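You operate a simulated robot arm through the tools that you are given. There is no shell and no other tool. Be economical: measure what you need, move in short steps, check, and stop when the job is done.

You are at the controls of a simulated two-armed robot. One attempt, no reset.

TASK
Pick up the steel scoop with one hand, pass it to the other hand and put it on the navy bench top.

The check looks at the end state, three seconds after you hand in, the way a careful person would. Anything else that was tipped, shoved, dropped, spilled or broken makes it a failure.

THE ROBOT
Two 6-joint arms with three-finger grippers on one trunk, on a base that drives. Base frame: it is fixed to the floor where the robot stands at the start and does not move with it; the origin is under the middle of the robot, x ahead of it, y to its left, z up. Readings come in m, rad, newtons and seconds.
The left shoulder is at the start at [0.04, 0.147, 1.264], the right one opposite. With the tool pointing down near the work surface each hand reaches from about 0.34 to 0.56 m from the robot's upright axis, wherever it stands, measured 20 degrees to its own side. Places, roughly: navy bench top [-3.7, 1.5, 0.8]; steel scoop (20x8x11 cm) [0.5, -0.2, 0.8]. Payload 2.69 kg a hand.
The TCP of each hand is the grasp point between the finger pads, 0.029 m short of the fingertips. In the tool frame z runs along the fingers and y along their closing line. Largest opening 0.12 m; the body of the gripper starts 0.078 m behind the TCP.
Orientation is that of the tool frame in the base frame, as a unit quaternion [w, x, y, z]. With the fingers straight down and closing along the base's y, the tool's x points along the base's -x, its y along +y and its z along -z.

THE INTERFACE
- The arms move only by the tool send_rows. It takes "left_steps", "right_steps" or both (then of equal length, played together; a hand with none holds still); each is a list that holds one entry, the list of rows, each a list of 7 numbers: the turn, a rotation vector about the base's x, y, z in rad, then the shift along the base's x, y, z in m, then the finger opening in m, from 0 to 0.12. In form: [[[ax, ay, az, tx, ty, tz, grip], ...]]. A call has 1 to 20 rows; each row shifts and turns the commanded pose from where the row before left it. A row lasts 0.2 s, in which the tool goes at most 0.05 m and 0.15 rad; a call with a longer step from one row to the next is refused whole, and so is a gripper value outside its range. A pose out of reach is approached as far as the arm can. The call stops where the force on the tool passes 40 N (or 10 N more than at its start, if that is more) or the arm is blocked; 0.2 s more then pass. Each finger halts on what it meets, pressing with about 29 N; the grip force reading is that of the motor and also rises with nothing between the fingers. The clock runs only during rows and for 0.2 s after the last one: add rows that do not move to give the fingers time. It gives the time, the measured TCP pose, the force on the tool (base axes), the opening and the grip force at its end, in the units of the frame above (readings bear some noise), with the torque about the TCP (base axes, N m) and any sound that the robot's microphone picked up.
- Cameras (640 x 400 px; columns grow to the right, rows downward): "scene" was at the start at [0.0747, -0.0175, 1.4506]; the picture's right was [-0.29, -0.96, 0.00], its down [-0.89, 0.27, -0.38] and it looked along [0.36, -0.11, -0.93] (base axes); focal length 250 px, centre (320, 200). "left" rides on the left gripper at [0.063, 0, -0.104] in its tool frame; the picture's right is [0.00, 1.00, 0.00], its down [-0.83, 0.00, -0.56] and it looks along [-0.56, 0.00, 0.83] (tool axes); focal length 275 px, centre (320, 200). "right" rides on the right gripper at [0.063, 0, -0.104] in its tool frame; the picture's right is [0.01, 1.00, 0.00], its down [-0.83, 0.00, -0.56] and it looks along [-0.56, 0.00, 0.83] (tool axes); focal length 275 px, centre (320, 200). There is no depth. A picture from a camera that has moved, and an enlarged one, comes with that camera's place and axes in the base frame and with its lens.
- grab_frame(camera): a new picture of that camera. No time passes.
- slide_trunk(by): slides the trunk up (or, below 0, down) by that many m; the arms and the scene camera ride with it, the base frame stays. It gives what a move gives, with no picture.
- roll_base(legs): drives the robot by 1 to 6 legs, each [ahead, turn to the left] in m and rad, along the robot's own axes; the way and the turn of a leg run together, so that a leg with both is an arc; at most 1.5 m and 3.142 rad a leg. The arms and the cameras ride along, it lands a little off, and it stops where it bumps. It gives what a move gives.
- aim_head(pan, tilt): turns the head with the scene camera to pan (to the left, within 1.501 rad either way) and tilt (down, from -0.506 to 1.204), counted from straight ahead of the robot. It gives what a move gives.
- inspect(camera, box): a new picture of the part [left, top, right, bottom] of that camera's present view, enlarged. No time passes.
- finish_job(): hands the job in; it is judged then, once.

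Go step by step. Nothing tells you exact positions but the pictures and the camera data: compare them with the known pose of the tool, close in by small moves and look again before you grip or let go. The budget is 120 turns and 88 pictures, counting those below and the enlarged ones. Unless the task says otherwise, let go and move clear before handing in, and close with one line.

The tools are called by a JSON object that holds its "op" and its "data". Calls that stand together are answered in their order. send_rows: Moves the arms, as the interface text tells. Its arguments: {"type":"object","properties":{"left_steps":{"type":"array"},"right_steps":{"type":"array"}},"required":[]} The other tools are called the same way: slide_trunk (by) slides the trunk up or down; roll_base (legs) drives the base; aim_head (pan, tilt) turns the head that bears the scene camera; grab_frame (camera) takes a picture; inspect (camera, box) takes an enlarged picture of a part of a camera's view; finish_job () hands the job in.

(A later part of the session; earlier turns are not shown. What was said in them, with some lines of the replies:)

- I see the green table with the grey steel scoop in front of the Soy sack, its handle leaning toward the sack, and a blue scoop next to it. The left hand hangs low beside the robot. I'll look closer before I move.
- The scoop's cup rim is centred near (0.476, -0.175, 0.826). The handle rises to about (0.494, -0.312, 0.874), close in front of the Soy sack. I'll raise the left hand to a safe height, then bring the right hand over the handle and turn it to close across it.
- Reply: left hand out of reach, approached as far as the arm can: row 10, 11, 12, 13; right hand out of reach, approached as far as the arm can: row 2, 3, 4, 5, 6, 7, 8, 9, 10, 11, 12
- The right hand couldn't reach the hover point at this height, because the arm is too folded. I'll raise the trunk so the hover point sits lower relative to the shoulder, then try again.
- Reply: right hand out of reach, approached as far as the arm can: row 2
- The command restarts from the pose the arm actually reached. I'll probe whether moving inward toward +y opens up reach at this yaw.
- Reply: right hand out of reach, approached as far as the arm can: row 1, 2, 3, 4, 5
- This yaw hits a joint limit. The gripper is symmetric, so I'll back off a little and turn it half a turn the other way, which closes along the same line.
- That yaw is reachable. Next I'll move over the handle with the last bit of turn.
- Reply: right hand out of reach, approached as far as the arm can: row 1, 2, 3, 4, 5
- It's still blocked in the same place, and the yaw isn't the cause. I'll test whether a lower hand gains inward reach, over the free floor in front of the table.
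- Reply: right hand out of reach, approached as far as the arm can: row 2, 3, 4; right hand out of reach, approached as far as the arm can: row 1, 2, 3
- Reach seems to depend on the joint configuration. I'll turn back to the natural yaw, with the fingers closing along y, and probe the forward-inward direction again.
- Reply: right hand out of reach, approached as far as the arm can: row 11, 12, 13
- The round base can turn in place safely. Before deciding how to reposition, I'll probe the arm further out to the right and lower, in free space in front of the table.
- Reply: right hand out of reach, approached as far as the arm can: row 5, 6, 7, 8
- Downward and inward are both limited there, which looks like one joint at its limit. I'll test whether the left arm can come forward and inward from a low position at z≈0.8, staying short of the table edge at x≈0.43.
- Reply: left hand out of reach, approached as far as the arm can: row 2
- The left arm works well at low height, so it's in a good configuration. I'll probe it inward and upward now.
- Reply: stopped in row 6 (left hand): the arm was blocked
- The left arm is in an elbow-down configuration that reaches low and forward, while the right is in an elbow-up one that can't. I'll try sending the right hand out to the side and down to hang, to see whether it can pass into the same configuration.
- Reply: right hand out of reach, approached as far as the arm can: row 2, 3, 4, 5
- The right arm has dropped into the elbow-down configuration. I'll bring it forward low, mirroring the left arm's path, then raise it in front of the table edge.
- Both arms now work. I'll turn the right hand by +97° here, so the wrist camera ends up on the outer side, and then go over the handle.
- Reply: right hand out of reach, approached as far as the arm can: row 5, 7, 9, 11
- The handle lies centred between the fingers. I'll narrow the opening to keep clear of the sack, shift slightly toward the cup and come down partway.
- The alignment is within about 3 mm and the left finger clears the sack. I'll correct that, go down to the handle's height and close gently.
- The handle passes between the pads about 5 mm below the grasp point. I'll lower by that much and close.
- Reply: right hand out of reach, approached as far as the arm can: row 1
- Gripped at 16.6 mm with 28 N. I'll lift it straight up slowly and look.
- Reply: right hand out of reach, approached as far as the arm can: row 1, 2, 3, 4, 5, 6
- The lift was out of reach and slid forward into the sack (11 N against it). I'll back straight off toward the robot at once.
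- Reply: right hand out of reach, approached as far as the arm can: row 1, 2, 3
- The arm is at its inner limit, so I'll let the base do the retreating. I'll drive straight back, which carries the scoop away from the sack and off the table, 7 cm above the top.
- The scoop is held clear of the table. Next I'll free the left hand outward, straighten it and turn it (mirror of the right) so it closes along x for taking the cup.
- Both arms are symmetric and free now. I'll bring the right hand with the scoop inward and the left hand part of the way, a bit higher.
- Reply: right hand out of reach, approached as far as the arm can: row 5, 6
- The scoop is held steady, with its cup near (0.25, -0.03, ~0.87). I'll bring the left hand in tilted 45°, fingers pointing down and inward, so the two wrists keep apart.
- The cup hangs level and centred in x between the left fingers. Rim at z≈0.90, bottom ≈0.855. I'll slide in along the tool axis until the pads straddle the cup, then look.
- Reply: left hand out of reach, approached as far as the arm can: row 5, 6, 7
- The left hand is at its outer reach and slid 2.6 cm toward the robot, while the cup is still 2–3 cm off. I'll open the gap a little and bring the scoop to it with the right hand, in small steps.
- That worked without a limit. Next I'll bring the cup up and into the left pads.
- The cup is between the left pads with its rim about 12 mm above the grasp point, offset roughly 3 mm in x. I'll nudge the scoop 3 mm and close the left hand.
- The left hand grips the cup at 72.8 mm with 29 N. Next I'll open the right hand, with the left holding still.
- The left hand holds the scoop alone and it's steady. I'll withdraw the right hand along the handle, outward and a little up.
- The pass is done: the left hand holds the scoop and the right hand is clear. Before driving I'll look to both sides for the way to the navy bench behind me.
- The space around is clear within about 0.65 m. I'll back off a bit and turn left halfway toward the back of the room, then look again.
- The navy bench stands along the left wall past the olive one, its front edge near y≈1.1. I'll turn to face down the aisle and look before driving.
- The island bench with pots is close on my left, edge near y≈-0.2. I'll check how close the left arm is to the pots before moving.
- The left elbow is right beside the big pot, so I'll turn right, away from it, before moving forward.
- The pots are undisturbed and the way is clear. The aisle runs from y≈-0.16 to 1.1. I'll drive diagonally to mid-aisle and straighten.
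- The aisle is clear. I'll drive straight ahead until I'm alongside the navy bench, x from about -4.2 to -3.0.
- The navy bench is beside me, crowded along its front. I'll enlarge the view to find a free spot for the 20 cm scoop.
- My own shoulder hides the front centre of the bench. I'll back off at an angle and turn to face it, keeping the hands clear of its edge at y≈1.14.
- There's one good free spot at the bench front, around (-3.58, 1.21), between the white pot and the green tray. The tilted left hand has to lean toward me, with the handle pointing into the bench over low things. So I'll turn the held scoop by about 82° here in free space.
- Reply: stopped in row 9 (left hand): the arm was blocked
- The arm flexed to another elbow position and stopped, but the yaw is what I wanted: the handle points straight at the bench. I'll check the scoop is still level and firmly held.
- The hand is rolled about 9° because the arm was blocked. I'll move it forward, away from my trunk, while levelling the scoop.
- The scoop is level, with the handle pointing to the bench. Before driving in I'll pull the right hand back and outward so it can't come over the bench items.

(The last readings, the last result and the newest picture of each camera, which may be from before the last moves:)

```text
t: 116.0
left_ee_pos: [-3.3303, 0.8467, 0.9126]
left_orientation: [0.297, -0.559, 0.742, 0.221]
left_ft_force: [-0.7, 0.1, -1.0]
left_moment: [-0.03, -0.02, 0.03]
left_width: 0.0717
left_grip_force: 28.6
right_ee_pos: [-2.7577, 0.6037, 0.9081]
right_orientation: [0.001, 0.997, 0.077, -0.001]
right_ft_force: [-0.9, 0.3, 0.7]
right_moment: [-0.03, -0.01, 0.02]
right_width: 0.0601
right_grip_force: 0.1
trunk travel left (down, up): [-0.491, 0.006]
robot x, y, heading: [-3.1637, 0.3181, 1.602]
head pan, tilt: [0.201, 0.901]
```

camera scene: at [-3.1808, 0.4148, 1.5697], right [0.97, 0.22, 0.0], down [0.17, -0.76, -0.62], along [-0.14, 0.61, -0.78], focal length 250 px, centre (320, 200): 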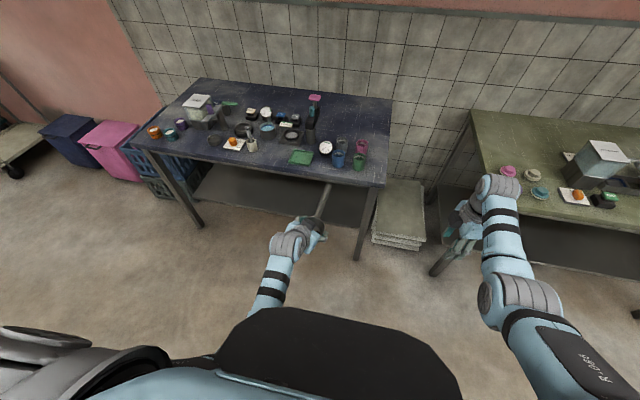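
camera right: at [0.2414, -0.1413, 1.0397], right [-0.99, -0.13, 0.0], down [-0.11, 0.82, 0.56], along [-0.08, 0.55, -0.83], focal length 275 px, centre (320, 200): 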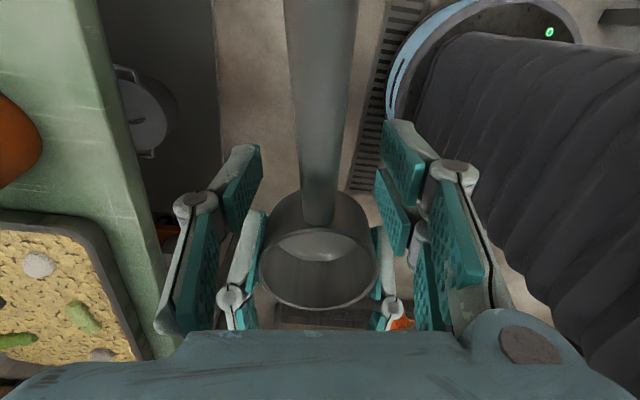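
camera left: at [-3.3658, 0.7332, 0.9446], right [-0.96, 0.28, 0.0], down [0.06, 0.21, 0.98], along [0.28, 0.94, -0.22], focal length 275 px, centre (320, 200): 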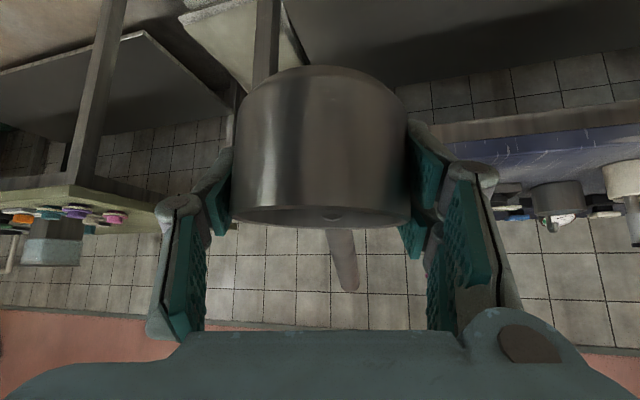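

The right hand is tucked away. I'll sidestep with the base away from the bench and line up for a straight final approach.

{"op": "roll_base", "data": {"legs": [[0, 0.51], [0.237, 0], [0, -0.33]]}}

{"op": "aim_head", "data": {"pan": 0.2, "tilt": 0.75}}

{"op": "grab_frame", "data": {"camera": "scene"}}

{"op": "inspect", "data": {"camera": "scene", "box": [180, 80, 420, 250]}}

```text
t: 120.2
left_ee_pos: [-3.5477, 1.0091, 0.9114]
left_orientation: [0.276, -0.625, 0.688, 0.247]
left_ft_force: [0.4, 0.8, -1.6]
left_moment: [-0.04, 0.0, 0.02]
left_width: 0.0712
left_grip_force: 29.1
right_ee_pos: [-2.9371, 0.8776, 0.9077]
right_orientation: [0.001, 0.986, 0.169, -0.001]
right_ft_force: [-0.3, 0.4, 0.7]
right_moment: [0.01, 0.01, 0.03]
right_width: 0.0601
right_grip_force: 0.1
trunk travel left (down, up): [-0.491, 0.006]
robot x, y, heading: [-3.2838, 0.5236, 1.782]
head pan, tilt: [0.201, 0.901]
```

```text
t: 120.9
left_ee_pos: [-3.547, 1.0095, 0.9138]
left_orientation: [0.274, -0.626, 0.687, 0.248]
left_ft_force: [0.7, 0.3, -1.3]
left_moment: [-0.02, 0.0, 0.0]
left_width: 0.07
left_grip_force: 29.1
right_ee_pos: [-2.9386, 0.8758, 0.9073]
right_orientation: [0.002, 0.986, 0.17, -0.002]
right_ft_force: [0.4, -0.6, 0.0]
right_moment: [-0.01, 0.02, -0.01]
right_width: 0.0599
right_grip_force: 0.1
trunk travel left (down, up): [-0.491, 0.006]
robot x, y, heading: [-3.2827, 0.5234, 1.78]
head pan, tilt: [0.201, 0.75]
```

```text
37 pictures are left
camera scene: at [-3.3214, 0.6195, 1.5815], right [0.92, 0.4, 0.0], down [0.27, -0.63, -0.73], along [-0.29, 0.67, -0.68], focal length 250 px, centre (320, 200)
```

scene: 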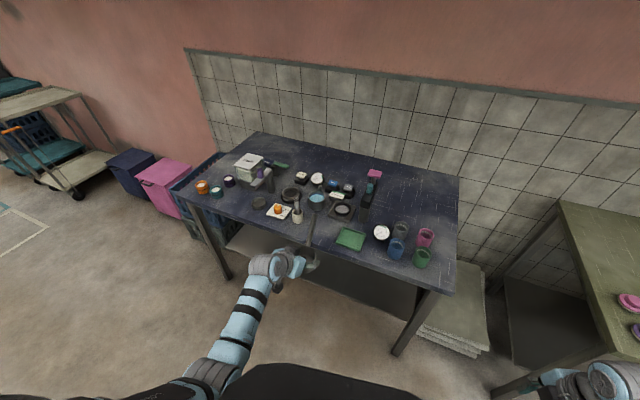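

```text
2.35 times, centred on (300, 165) of scene
camera zoom: at [-3.3214, 0.6195, 1.5815], right [0.92, 0.4, 0.0], down [0.27, -0.63, -0.73], along [-0.29, 0.67, -0.68], focal length 587 px, centre (367, 282)
```

zoom: 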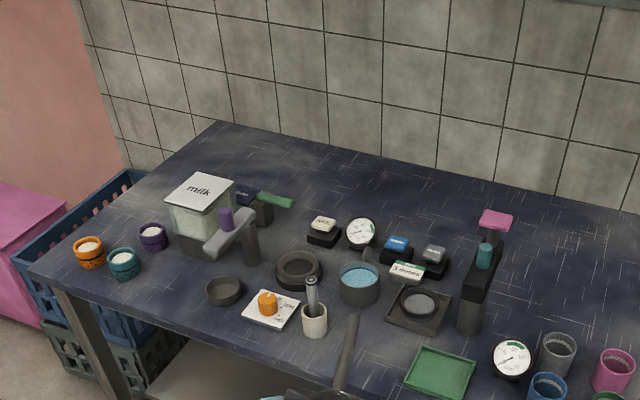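

The target cup centre is about (-3.58, 1.205), between the white pot and the green tray. Driving straight in 0.195 m takes it there, so I'll go most of the way and check.

{"op": "roll_base", "data": {"legs": [[0.13, 0]]}}

{"op": "aim_head", "data": {"pan": 0.3, "tilt": 0.95}}

{"op": "inspect", "data": {"camera": "scene", "box": [200, 80, 440, 230]}}

{"op": "grab_frame", "data": {"camera": "left"}}

```text
t: 122.2
left_ee_pos: [-3.5735, 1.1328, 0.9144]
left_orientation: [0.275, -0.625, 0.686, 0.249]
left_ft_force: [0.6, 0.4, -1.5]
left_moment: [-0.03, 0.0, 0.01]
left_width: 0.0685
left_grip_force: 28.8
right_ee_pos: [-2.9648, 1.0023, 0.9082]
right_orientation: [-0.001, 0.985, 0.171, -0.002]
right_ft_force: [0.7, -0.4, 0.9]
right_moment: [0.03, 0.03, 0.0]
right_width: 0.0601
right_grip_force: 0.0
trunk travel left (down, up): [-0.491, 0.006]
robot x, y, heading: [-3.3109, 0.6544, 1.785]
head pan, tilt: [0.201, 0.75]
```

```text
t: 123.0
left_ee_pos: [-3.5747, 1.1363, 0.9113]
left_orientation: [0.275, -0.626, 0.687, 0.248]
left_ft_force: [-0.8, 0.6, -2.6]
left_moment: [-0.06, -0.01, -0.01]
left_width: 0.0684
left_grip_force: 28.8
right_ee_pos: [-2.9667, 1.0049, 0.9069]
right_orientation: [0.001, 0.985, 0.171, -0.001]
right_ft_force: [0.6, -0.2, -0.3]
right_moment: [0.0, -0.02, -0.04]
right_width: 0.0598
right_grip_force: 0.1
trunk travel left (down, up): [-0.491, 0.006]
robot x, y, heading: [-3.3096, 0.6525, 1.782]
head pan, tilt: [0.3, 0.949]
```

```text
2.67 times, centred on (320, 155) of scene
camera zoom: at [-3.351, 0.7341, 1.5661], right [0.87, 0.49, 0.0], down [0.4, -0.71, -0.58], along [-0.28, 0.51, -0.81], focal length 665 px, centre (320, 320)
```

zoom: 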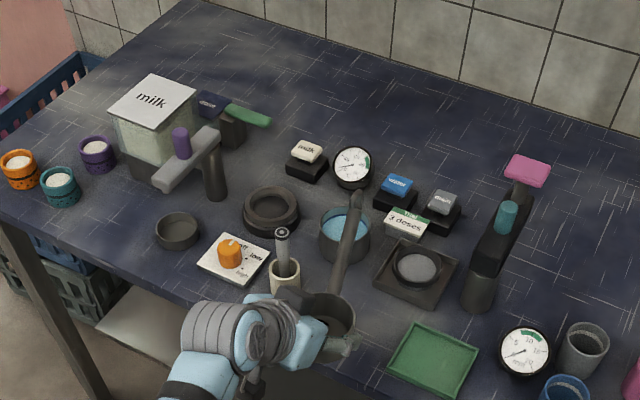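

```text
34 pictures are left
camera left: at [-3.5867, 1.0184, 0.9446], right [-1.0, 0.1, 0.0], down [0.02, 0.22, 0.97], along [0.1, 0.97, -0.22], focal length 275 px, centre (320, 200)
```

left: 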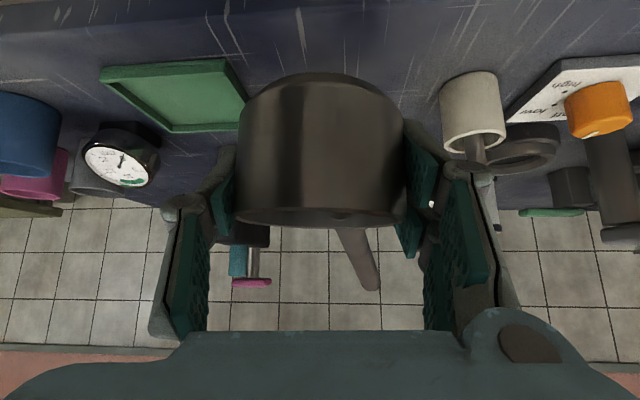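

The grip reads narrower (68 mm) and the cup has turned a little in the pads, so I should place it soon. The handle now leans toward the mug with water, so I'll turn the hand right by about 15° to keep it clear of the mug.

{"op": "send_rows", "data": {"left_steps": [[[0, 0, -0.09, 0, 0, 0, 0.0], [0, 0, -0.09, 0, 0, 0, 0.0], [0, 0, -0.08, 0, 0, 0, 0.0], [0, 0, 0, 0, 0, 0, 0.0]]]}}

{"op": "inspect", "data": {"camera": "scene", "box": [200, 80, 440, 230]}}

{"op": "grab_frame", "data": {"camera": "left"}}

```text
t: 124.0
left_ee_pos: [-3.5745, 1.1372, 0.9126]
left_orientation: [0.305, -0.531, 0.762, 0.21]
left_ft_force: [-0.3, 1.0, -1.6]
left_moment: [-0.01, -0.03, 0.0]
left_width: 0.0682
left_grip_force: 29.2
right_ee_pos: [-2.9661, 1.0038, 0.9066]
right_orientation: [0.001, 0.985, 0.172, -0.001]
right_ft_force: [0.9, -0.7, 0.0]
right_moment: [-0.02, 0.01, 0.02]
right_width: 0.06
right_grip_force: 0.2
trunk travel left (down, up): [-0.491, 0.006]
robot x, y, heading: [-3.3121, 0.6524, 1.781]
head pan, tilt: [0.3, 0.949]
```

```text
2.67 times, centred on (320, 155) of scene
camera zoom: at [-3.3509, 0.7345, 1.566], right [0.87, 0.49, 0.0], down [0.4, -0.71, -0.58], along [-0.28, 0.51, -0.81], focal length 665 px, centre (320, 320)
```

zoom: 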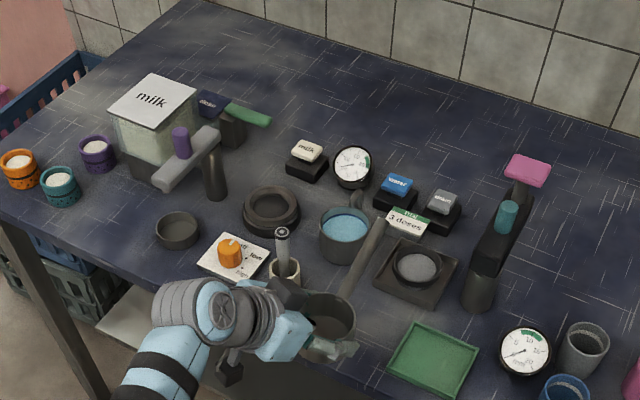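

```text
32 pictures are left
camera left: at [-3.6167, 1.0254, 0.944], right [-0.94, 0.35, 0.0], down [0.08, 0.21, 0.97], along [0.34, 0.91, -0.22], focal length 275 px, centre (320, 200)
```

left: 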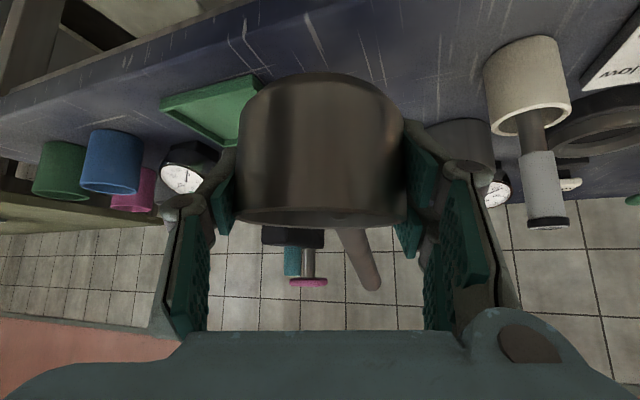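

The handle now points straight into the bench, clear of the mug. I'll drive the last 5.5 cm and shift slightly right, away from the white pot.

{"op": "roll_base", "data": {"legs": [[0.055, 0]]}}

{"op": "send_rows", "data": {"left_steps": [[[0, 0, 0, 0.008, 0, 0, 0.0], [0, 0, 0, 0.008, 0, 0, 0.0], [0, 0, 0, 0, 0, 0, 0.0]]]}}

{"op": "aim_head", "data": {"pan": 0.3, "tilt": 1.0}}

{"op": "inspect", "data": {"camera": "scene", "box": [220, 90, 420, 230]}}

{"op": "grab_frame", "data": {"camera": "left"}}

```text
t: 124.9
left_ee_pos: [-3.5843, 1.1831, 0.9182]
left_orientation: [0.307, -0.529, 0.762, 0.214]
left_ft_force: [0.6, -0.7, -1.3]
left_moment: [0.02, 0.01, 0.03]
left_width: 0.0685
left_grip_force: 29.4
right_ee_pos: [-2.9763, 1.0515, 0.9097]
right_orientation: [-0.005, 0.985, 0.172, -0.002]
right_ft_force: [0.9, -0.5, 0.0]
right_moment: [0.09, 0.05, 0.03]
right_width: 0.06
right_grip_force: 0.1
trunk travel left (down, up): [-0.491, 0.006]
robot x, y, heading: [-3.3237, 0.7115, 1.781]
head pan, tilt: [0.3, 0.949]
```

```text
t: 125.7
left_ee_pos: [-3.5701, 1.1894, 0.9112]
left_orientation: [0.305, -0.532, 0.762, 0.21]
left_ft_force: [0.1, -0.4, -1.3]
left_moment: [-0.06, -0.01, 0.0]
left_width: 0.0687
left_grip_force: 28.8
right_ee_pos: [-2.9772, 1.057, 0.9073]
right_orientation: [0.0, 0.985, 0.172, -0.002]
right_ft_force: [-0.1, 0.3, 0.8]
right_moment: [0.01, -0.01, 0.01]
right_width: 0.0599
right_grip_force: 0.0
trunk travel left (down, up): [-0.491, 0.006]
robot x, y, heading: [-3.3201, 0.7124, 1.778]
head pan, tilt: [0.3, 0.949]
```

```text
t: 126.3
left_ee_pos: [-3.5708, 1.1907, 0.9115]
left_orientation: [0.304, -0.531, 0.762, 0.21]
left_ft_force: [-0.2, 0.1, -1.4]
left_moment: [-0.04, 0.01, 0.0]
left_width: 0.0682
left_grip_force: 29.3
right_ee_pos: [-2.9779, 1.0595, 0.9073]
right_orientation: [0.002, 0.985, 0.171, -0.002]
right_ft_force: [-0.1, 0.0, 0.4]
right_moment: [0.01, 0.01, -0.01]
right_width: 0.0599
right_grip_force: 0.1
trunk travel left (down, up): [-0.491, 0.006]
robot x, y, heading: [-3.3235, 0.7071, 1.777]
head pan, tilt: [0.3, 1.0]
```

```text
2.86 times, centred on (320, 160) of scene
camera zoom: at [-3.3613, 0.7862, 1.5625], right [0.87, 0.49, 0.0], down [0.41, -0.73, -0.54], along [-0.26, 0.47, -0.84], focal length 713 px, centre (320, 314)
```

zoom: 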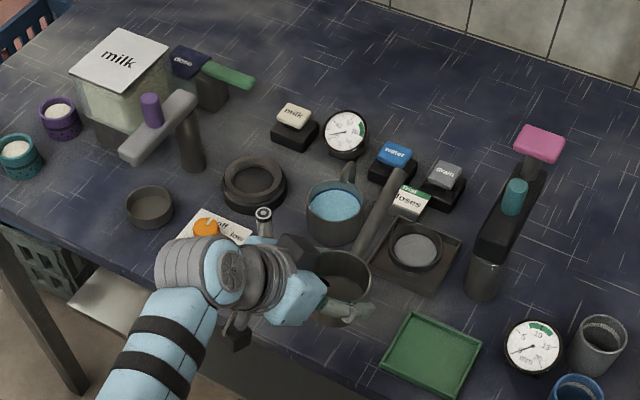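

```text
30 pictures are left
camera left: at [-3.6124, 1.0802, 0.9438], right [-0.94, 0.35, 0.0], down [0.08, 0.21, 0.97], along [0.34, 0.91, -0.22], focal length 275 px, centre (320, 200)
```

left: 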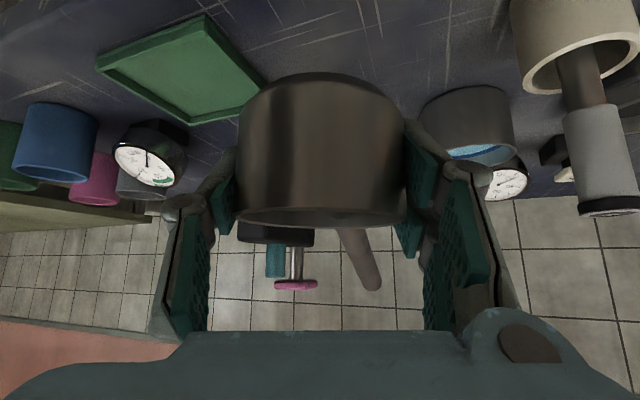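

Everything has clearance: the mug is over 3 cm from the handle and the pot over 3 cm from the fingers. I'll lower most of the way with the trunk and look again.

{"op": "slide_trunk", "data": {"by": -0.06}}

{"op": "grab_frame", "data": {"camera": "left"}}

{"op": "inspect", "data": {"camera": "scene", "box": [220, 90, 420, 230]}}

```text
t: 127.3
left_ee_pos: [-3.5713, 1.1913, 0.8519]
left_orientation: [0.305, -0.532, 0.762, 0.21]
left_ft_force: [-0.4, -0.6, -2.0]
left_moment: [-0.08, -0.01, -0.02]
left_width: 0.0683
left_grip_force: 28.7
right_ee_pos: [-2.9776, 1.0586, 0.8472]
right_orientation: [0.001, 0.985, 0.171, -0.002]
right_ft_force: [-0.3, 1.1, 0.1]
right_moment: [0.03, -0.03, -0.01]
right_width: 0.0601
right_grip_force: 0.1
trunk travel left (down, up): [-0.431, 0.066]
robot x, y, heading: [-3.3211, 0.7031, 1.783]
head pan, tilt: [0.3, 1.0]
```

```text
29 pictures are left
camera left: at [-3.6126, 1.0807, 0.8839], right [-0.94, 0.35, 0.0], down [0.08, 0.21, 0.97], along [0.34, 0.91, -0.22], focal length 275 px, centre (320, 200)
```

left: 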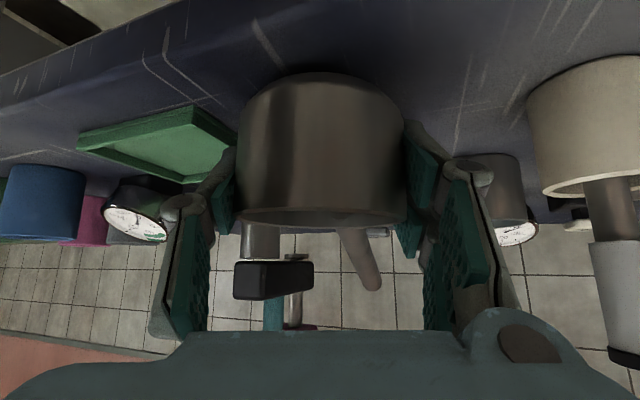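

```text
2.86 times, centred on (320, 160) of scene
camera zoom: at [-3.3615, 0.7871, 1.5026], right [0.87, 0.49, 0.0], down [0.41, -0.73, -0.54], along [-0.26, 0.47, -0.84], focal length 713 px, centre (320, 314)
```

zoom: 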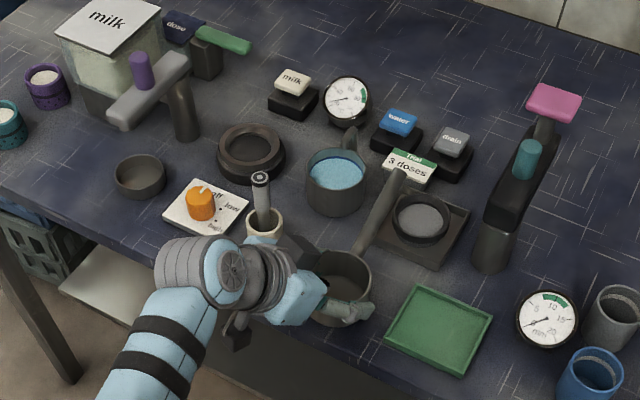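

The cup bottom is about 2.5–3 cm above the bench. I'll lower another 2 cm by trunk, then finish in small steps watching the force.

{"op": "slide_trunk", "data": {"by": -0.018}}

{"op": "send_rows", "data": {"left_steps": [[[0, 0, 0, 0, 0, -0.003, 0.0], [0, 0, 0, 0, 0, 0, 0.0]]]}}

{"op": "grab_frame", "data": {"camera": "left"}}

```text
t: 128.0
left_ee_pos: [-3.5701, 1.1915, 0.8349]
left_orientation: [0.307, -0.53, 0.762, 0.211]
left_ft_force: [-0.8, 0.3, 12.4]
left_moment: [0.49, -0.02, 0.07]
left_width: 0.0678
left_grip_force: 29.1
right_ee_pos: [-2.9777, 1.0569, 0.8292]
right_orientation: [0.0, 0.985, 0.17, -0.001]
right_ft_force: [0.3, 0.8, 0.1]
right_moment: [-0.02, 0.0, -0.06]
right_width: 0.0602
right_grip_force: 0.0
trunk travel left (down, up): [-0.413, 0.084]
robot x, y, heading: [-3.3229, 0.7055, 1.783]
head pan, tilt: [0.3, 1.0]
```

```text
t: 128.6
left_ee_pos: [-3.5709, 1.1909, 0.8342]
left_orientation: [0.306, -0.53, 0.761, 0.214]
left_ft_force: [-3.0, 2.5, 25.7]
left_moment: [0.25, 0.78, -0.05]
left_width: 0.0678
left_grip_force: 28.9
right_ee_pos: [-2.9776, 1.058, 0.8301]
right_orientation: [0.0, 0.985, 0.172, -0.002]
right_ft_force: [-0.4, 1.0, -0.7]
right_moment: [-0.04, 0.01, 0.0]
right_width: 0.0601
right_grip_force: 0.0
trunk travel left (down, up): [-0.413, 0.084]
robot x, y, heading: [-3.3244, 0.7102, 1.784]
head pan, tilt: [0.3, 1.0]
```

```text
27 pictures are left
camera left: at [-3.6123, 1.0799, 0.8653], right [-0.94, 0.35, 0.0], down [0.08, 0.2, 0.98], along [0.34, 0.91, -0.22], focal length 275 px, centre (320, 200)
```

left: 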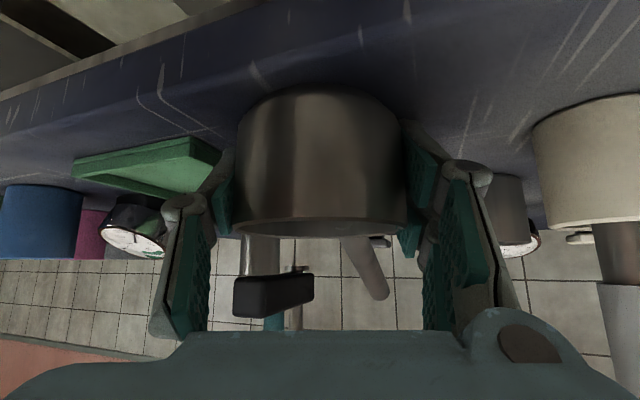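

The cup is standing on the bench (25 N up). I'll relax the pressure slightly, then open the left fingers just enough.

{"op": "send_rows", "data": {"left_steps": [[[0, 0, 0, 0, 0, 0.003, 0.0], [0, 0, 0, 0, 0, 0.001, 0.0], [0, 0, 0, 0, 0, 0, 0.068], [0, 0, 0, 0, 0, 0, 0.074], [0, 0, 0, 0, 0, 0, 0.08], [0, 0, 0, 0, 0, 0, 0.088], [0, 0, 0, 0, 0, 0, 0.088]]]}}

{"op": "grab_frame", "data": {"camera": "left"}}

{"op": "inspect", "data": {"camera": "scene", "box": [220, 90, 420, 230]}}

```text
t: 130.2
left_ee_pos: [-3.5693, 1.1912, 0.8344]
left_orientation: [0.305, -0.532, 0.762, 0.21]
left_ft_force: [0.6, -0.7, 0.2]
left_moment: [0.0, 0.02, -0.03]
left_width: 0.0882
left_grip_force: 0.0
right_ee_pos: [-2.9775, 1.0594, 0.8296]
right_orientation: [0.001, 0.985, 0.171, -0.002]
right_ft_force: [-0.7, -0.5, -0.3]
right_moment: [0.02, 0.0, -0.03]
right_width: 0.0601
right_grip_force: 0.0
trunk travel left (down, up): [-0.413, 0.084]
robot x, y, heading: [-3.3269, 0.7073, 1.779]
head pan, tilt: [0.3, 1.0]
```

```text
26 pictures are left
camera left: at [-3.6119, 1.081, 0.8671], right [-0.94, 0.35, 0.0], down [0.08, 0.21, 0.97], along [0.34, 0.91, -0.22], focal length 275 px, centre (320, 200)
```

left: 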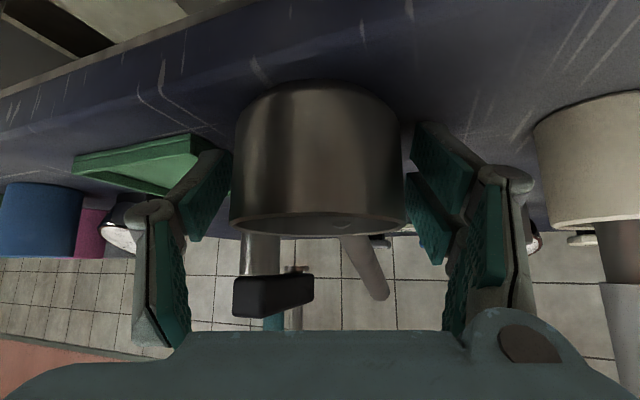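

```text
2.86 times, centred on (320, 160) of scene
camera zoom: at [-3.3614, 0.7869, 1.4847], right [0.87, 0.49, 0.0], down [0.41, -0.73, -0.54], along [-0.26, 0.47, -0.84], focal length 713 px, centre (320, 314)
```

zoom: 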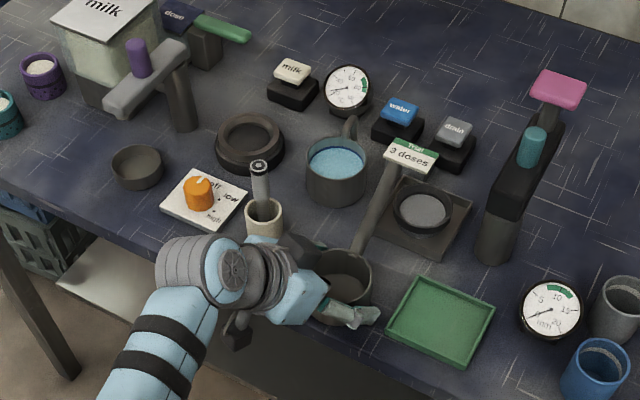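

The scoop stands by itself and the fingers are open on both sides. I'll lift straight up with the trunk so the fingers clear the rim.

{"op": "slide_trunk", "data": {"by": 0.08}}

{"op": "inspect", "data": {"camera": "scene", "box": [220, 90, 420, 230]}}

{"op": "grab_frame", "data": {"camera": "left"}}

```text
t: 131.4
left_ee_pos: [-3.5706, 1.1923, 0.9142]
left_orientation: [0.305, -0.531, 0.762, 0.21]
left_ft_force: [0.2, 0.2, 0.1]
left_moment: [0.04, 0.0, 0.01]
left_width: 0.0881
left_grip_force: 0.2
right_ee_pos: [-2.9775, 1.0598, 0.9086]
right_orientation: [0.001, 0.985, 0.171, -0.002]
right_ft_force: [1.0, 0.1, -1.0]
right_moment: [0.0, 0.0, -0.02]
right_width: 0.06
right_grip_force: 0.1
trunk travel left (down, up): [-0.493, 0.004]
robot x, y, heading: [-3.3232, 0.7078, 1.777]
head pan, tilt: [0.3, 1.0]
```

```text
2.86 times, centred on (320, 160) of scene
camera zoom: at [-3.3613, 0.7869, 1.5647], right [0.87, 0.49, 0.0], down [0.41, -0.73, -0.54], along [-0.26, 0.47, -0.84], focal length 713 px, centre (320, 314)
```

zoom: 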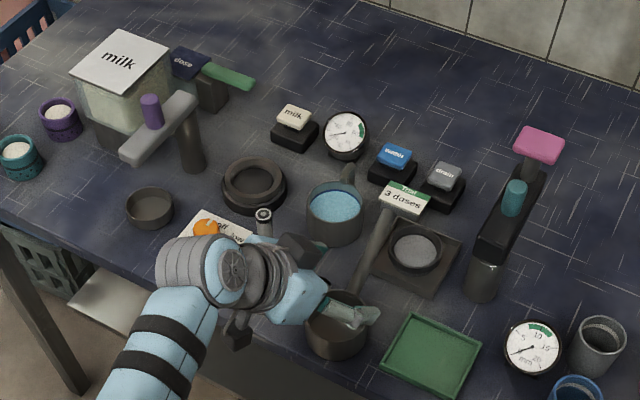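

```text
23 pictures are left
camera left: at [-3.6117, 1.081, 0.9471], right [-0.94, 0.35, 0.0], down [0.08, 0.21, 0.97], along [0.34, 0.91, -0.22], focal length 275 px, centre (320, 200)
```

left: 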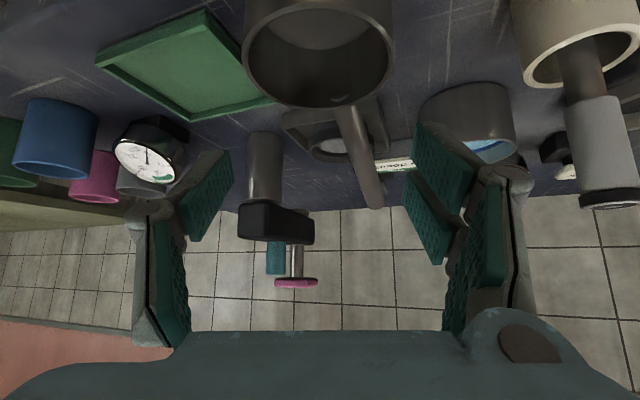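

The fingers are above the rim and free of the handle. I'll reverse straight away from the bench and take a final look.

{"op": "roll_base", "data": {"legs": [[-0.3, 0]]}}

{"op": "aim_head", "data": {"pan": 0.2, "tilt": 0.65}}

{"op": "inspect", "data": {"camera": "scene", "box": [180, 100, 460, 275]}}

```text
t: 133.4
left_ee_pos: [-3.5066, 0.8919, 0.9133]
left_orientation: [0.304, -0.533, 0.761, 0.209]
left_ft_force: [-0.3, 0.5, 0.2]
left_moment: [0.01, 0.0, -0.01]
left_width: 0.0879
left_grip_force: 0.1
right_ee_pos: [-2.9146, 0.7614, 0.9079]
right_orientation: [0.002, 0.985, 0.172, -0.001]
right_ft_force: [-0.2, 0.6, 0.6]
right_moment: [0.03, -0.01, -0.02]
right_width: 0.0601
right_grip_force: 0.1
trunk travel left (down, up): [-0.493, 0.004]
robot x, y, heading: [-3.2573, 0.4083, 1.781]
head pan, tilt: [0.3, 1.0]
```

```text
t: 134.3
left_ee_pos: [-3.5059, 0.8902, 0.9149]
left_orientation: [0.304, -0.532, 0.762, 0.21]
left_ft_force: [-0.1, 0.3, 0.0]
left_moment: [0.0, 0.01, 0.05]
left_width: 0.0877
left_grip_force: 0.0
right_ee_pos: [-2.9142, 0.759, 0.9092]
right_orientation: [0.001, 0.985, 0.172, -0.002]
right_ft_force: [-0.4, -0.4, -0.4]
right_moment: [0.02, 0.01, -0.02]
right_width: 0.0599
right_grip_force: 0.2
trunk travel left (down, up): [-0.493, 0.004]
robot x, y, heading: [-3.2575, 0.4086, 1.783]
head pan, tilt: [0.201, 0.649]
```

```text
2.29 times, centred on (320, 188) of scene
camera zoom: at [-3.2973, 0.5046, 1.592], right [0.92, 0.4, 0.0], down [0.24, -0.55, -0.8], along [-0.32, 0.73, -0.6], focal length 570 px, centre (320, 229)
```

zoom: 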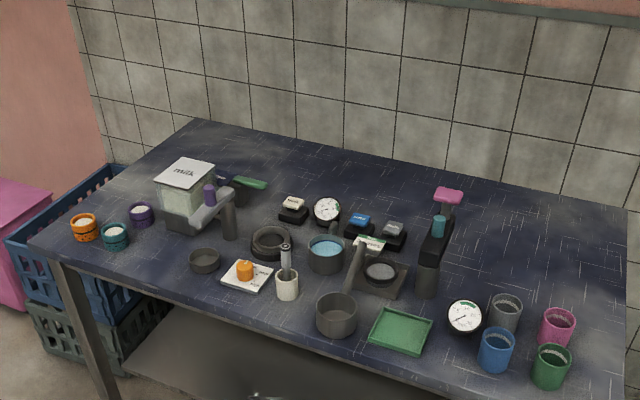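

The steel scoop stands upright on the navy bench top, everything around it is undisturbed, and both hands are clear. I'm handing in.

{"op": "finish_job", "data": {}}

```text
The job is handed in.
```

The steel scoop is standing upright on the navy bench top: the right hand picked it up, passed it to the left, and the left set it down. While lifting it, the right hand pressed against the Soy sack with about 11 N. The sack looked upright and in place afterwards, and I saw nothing else moved.
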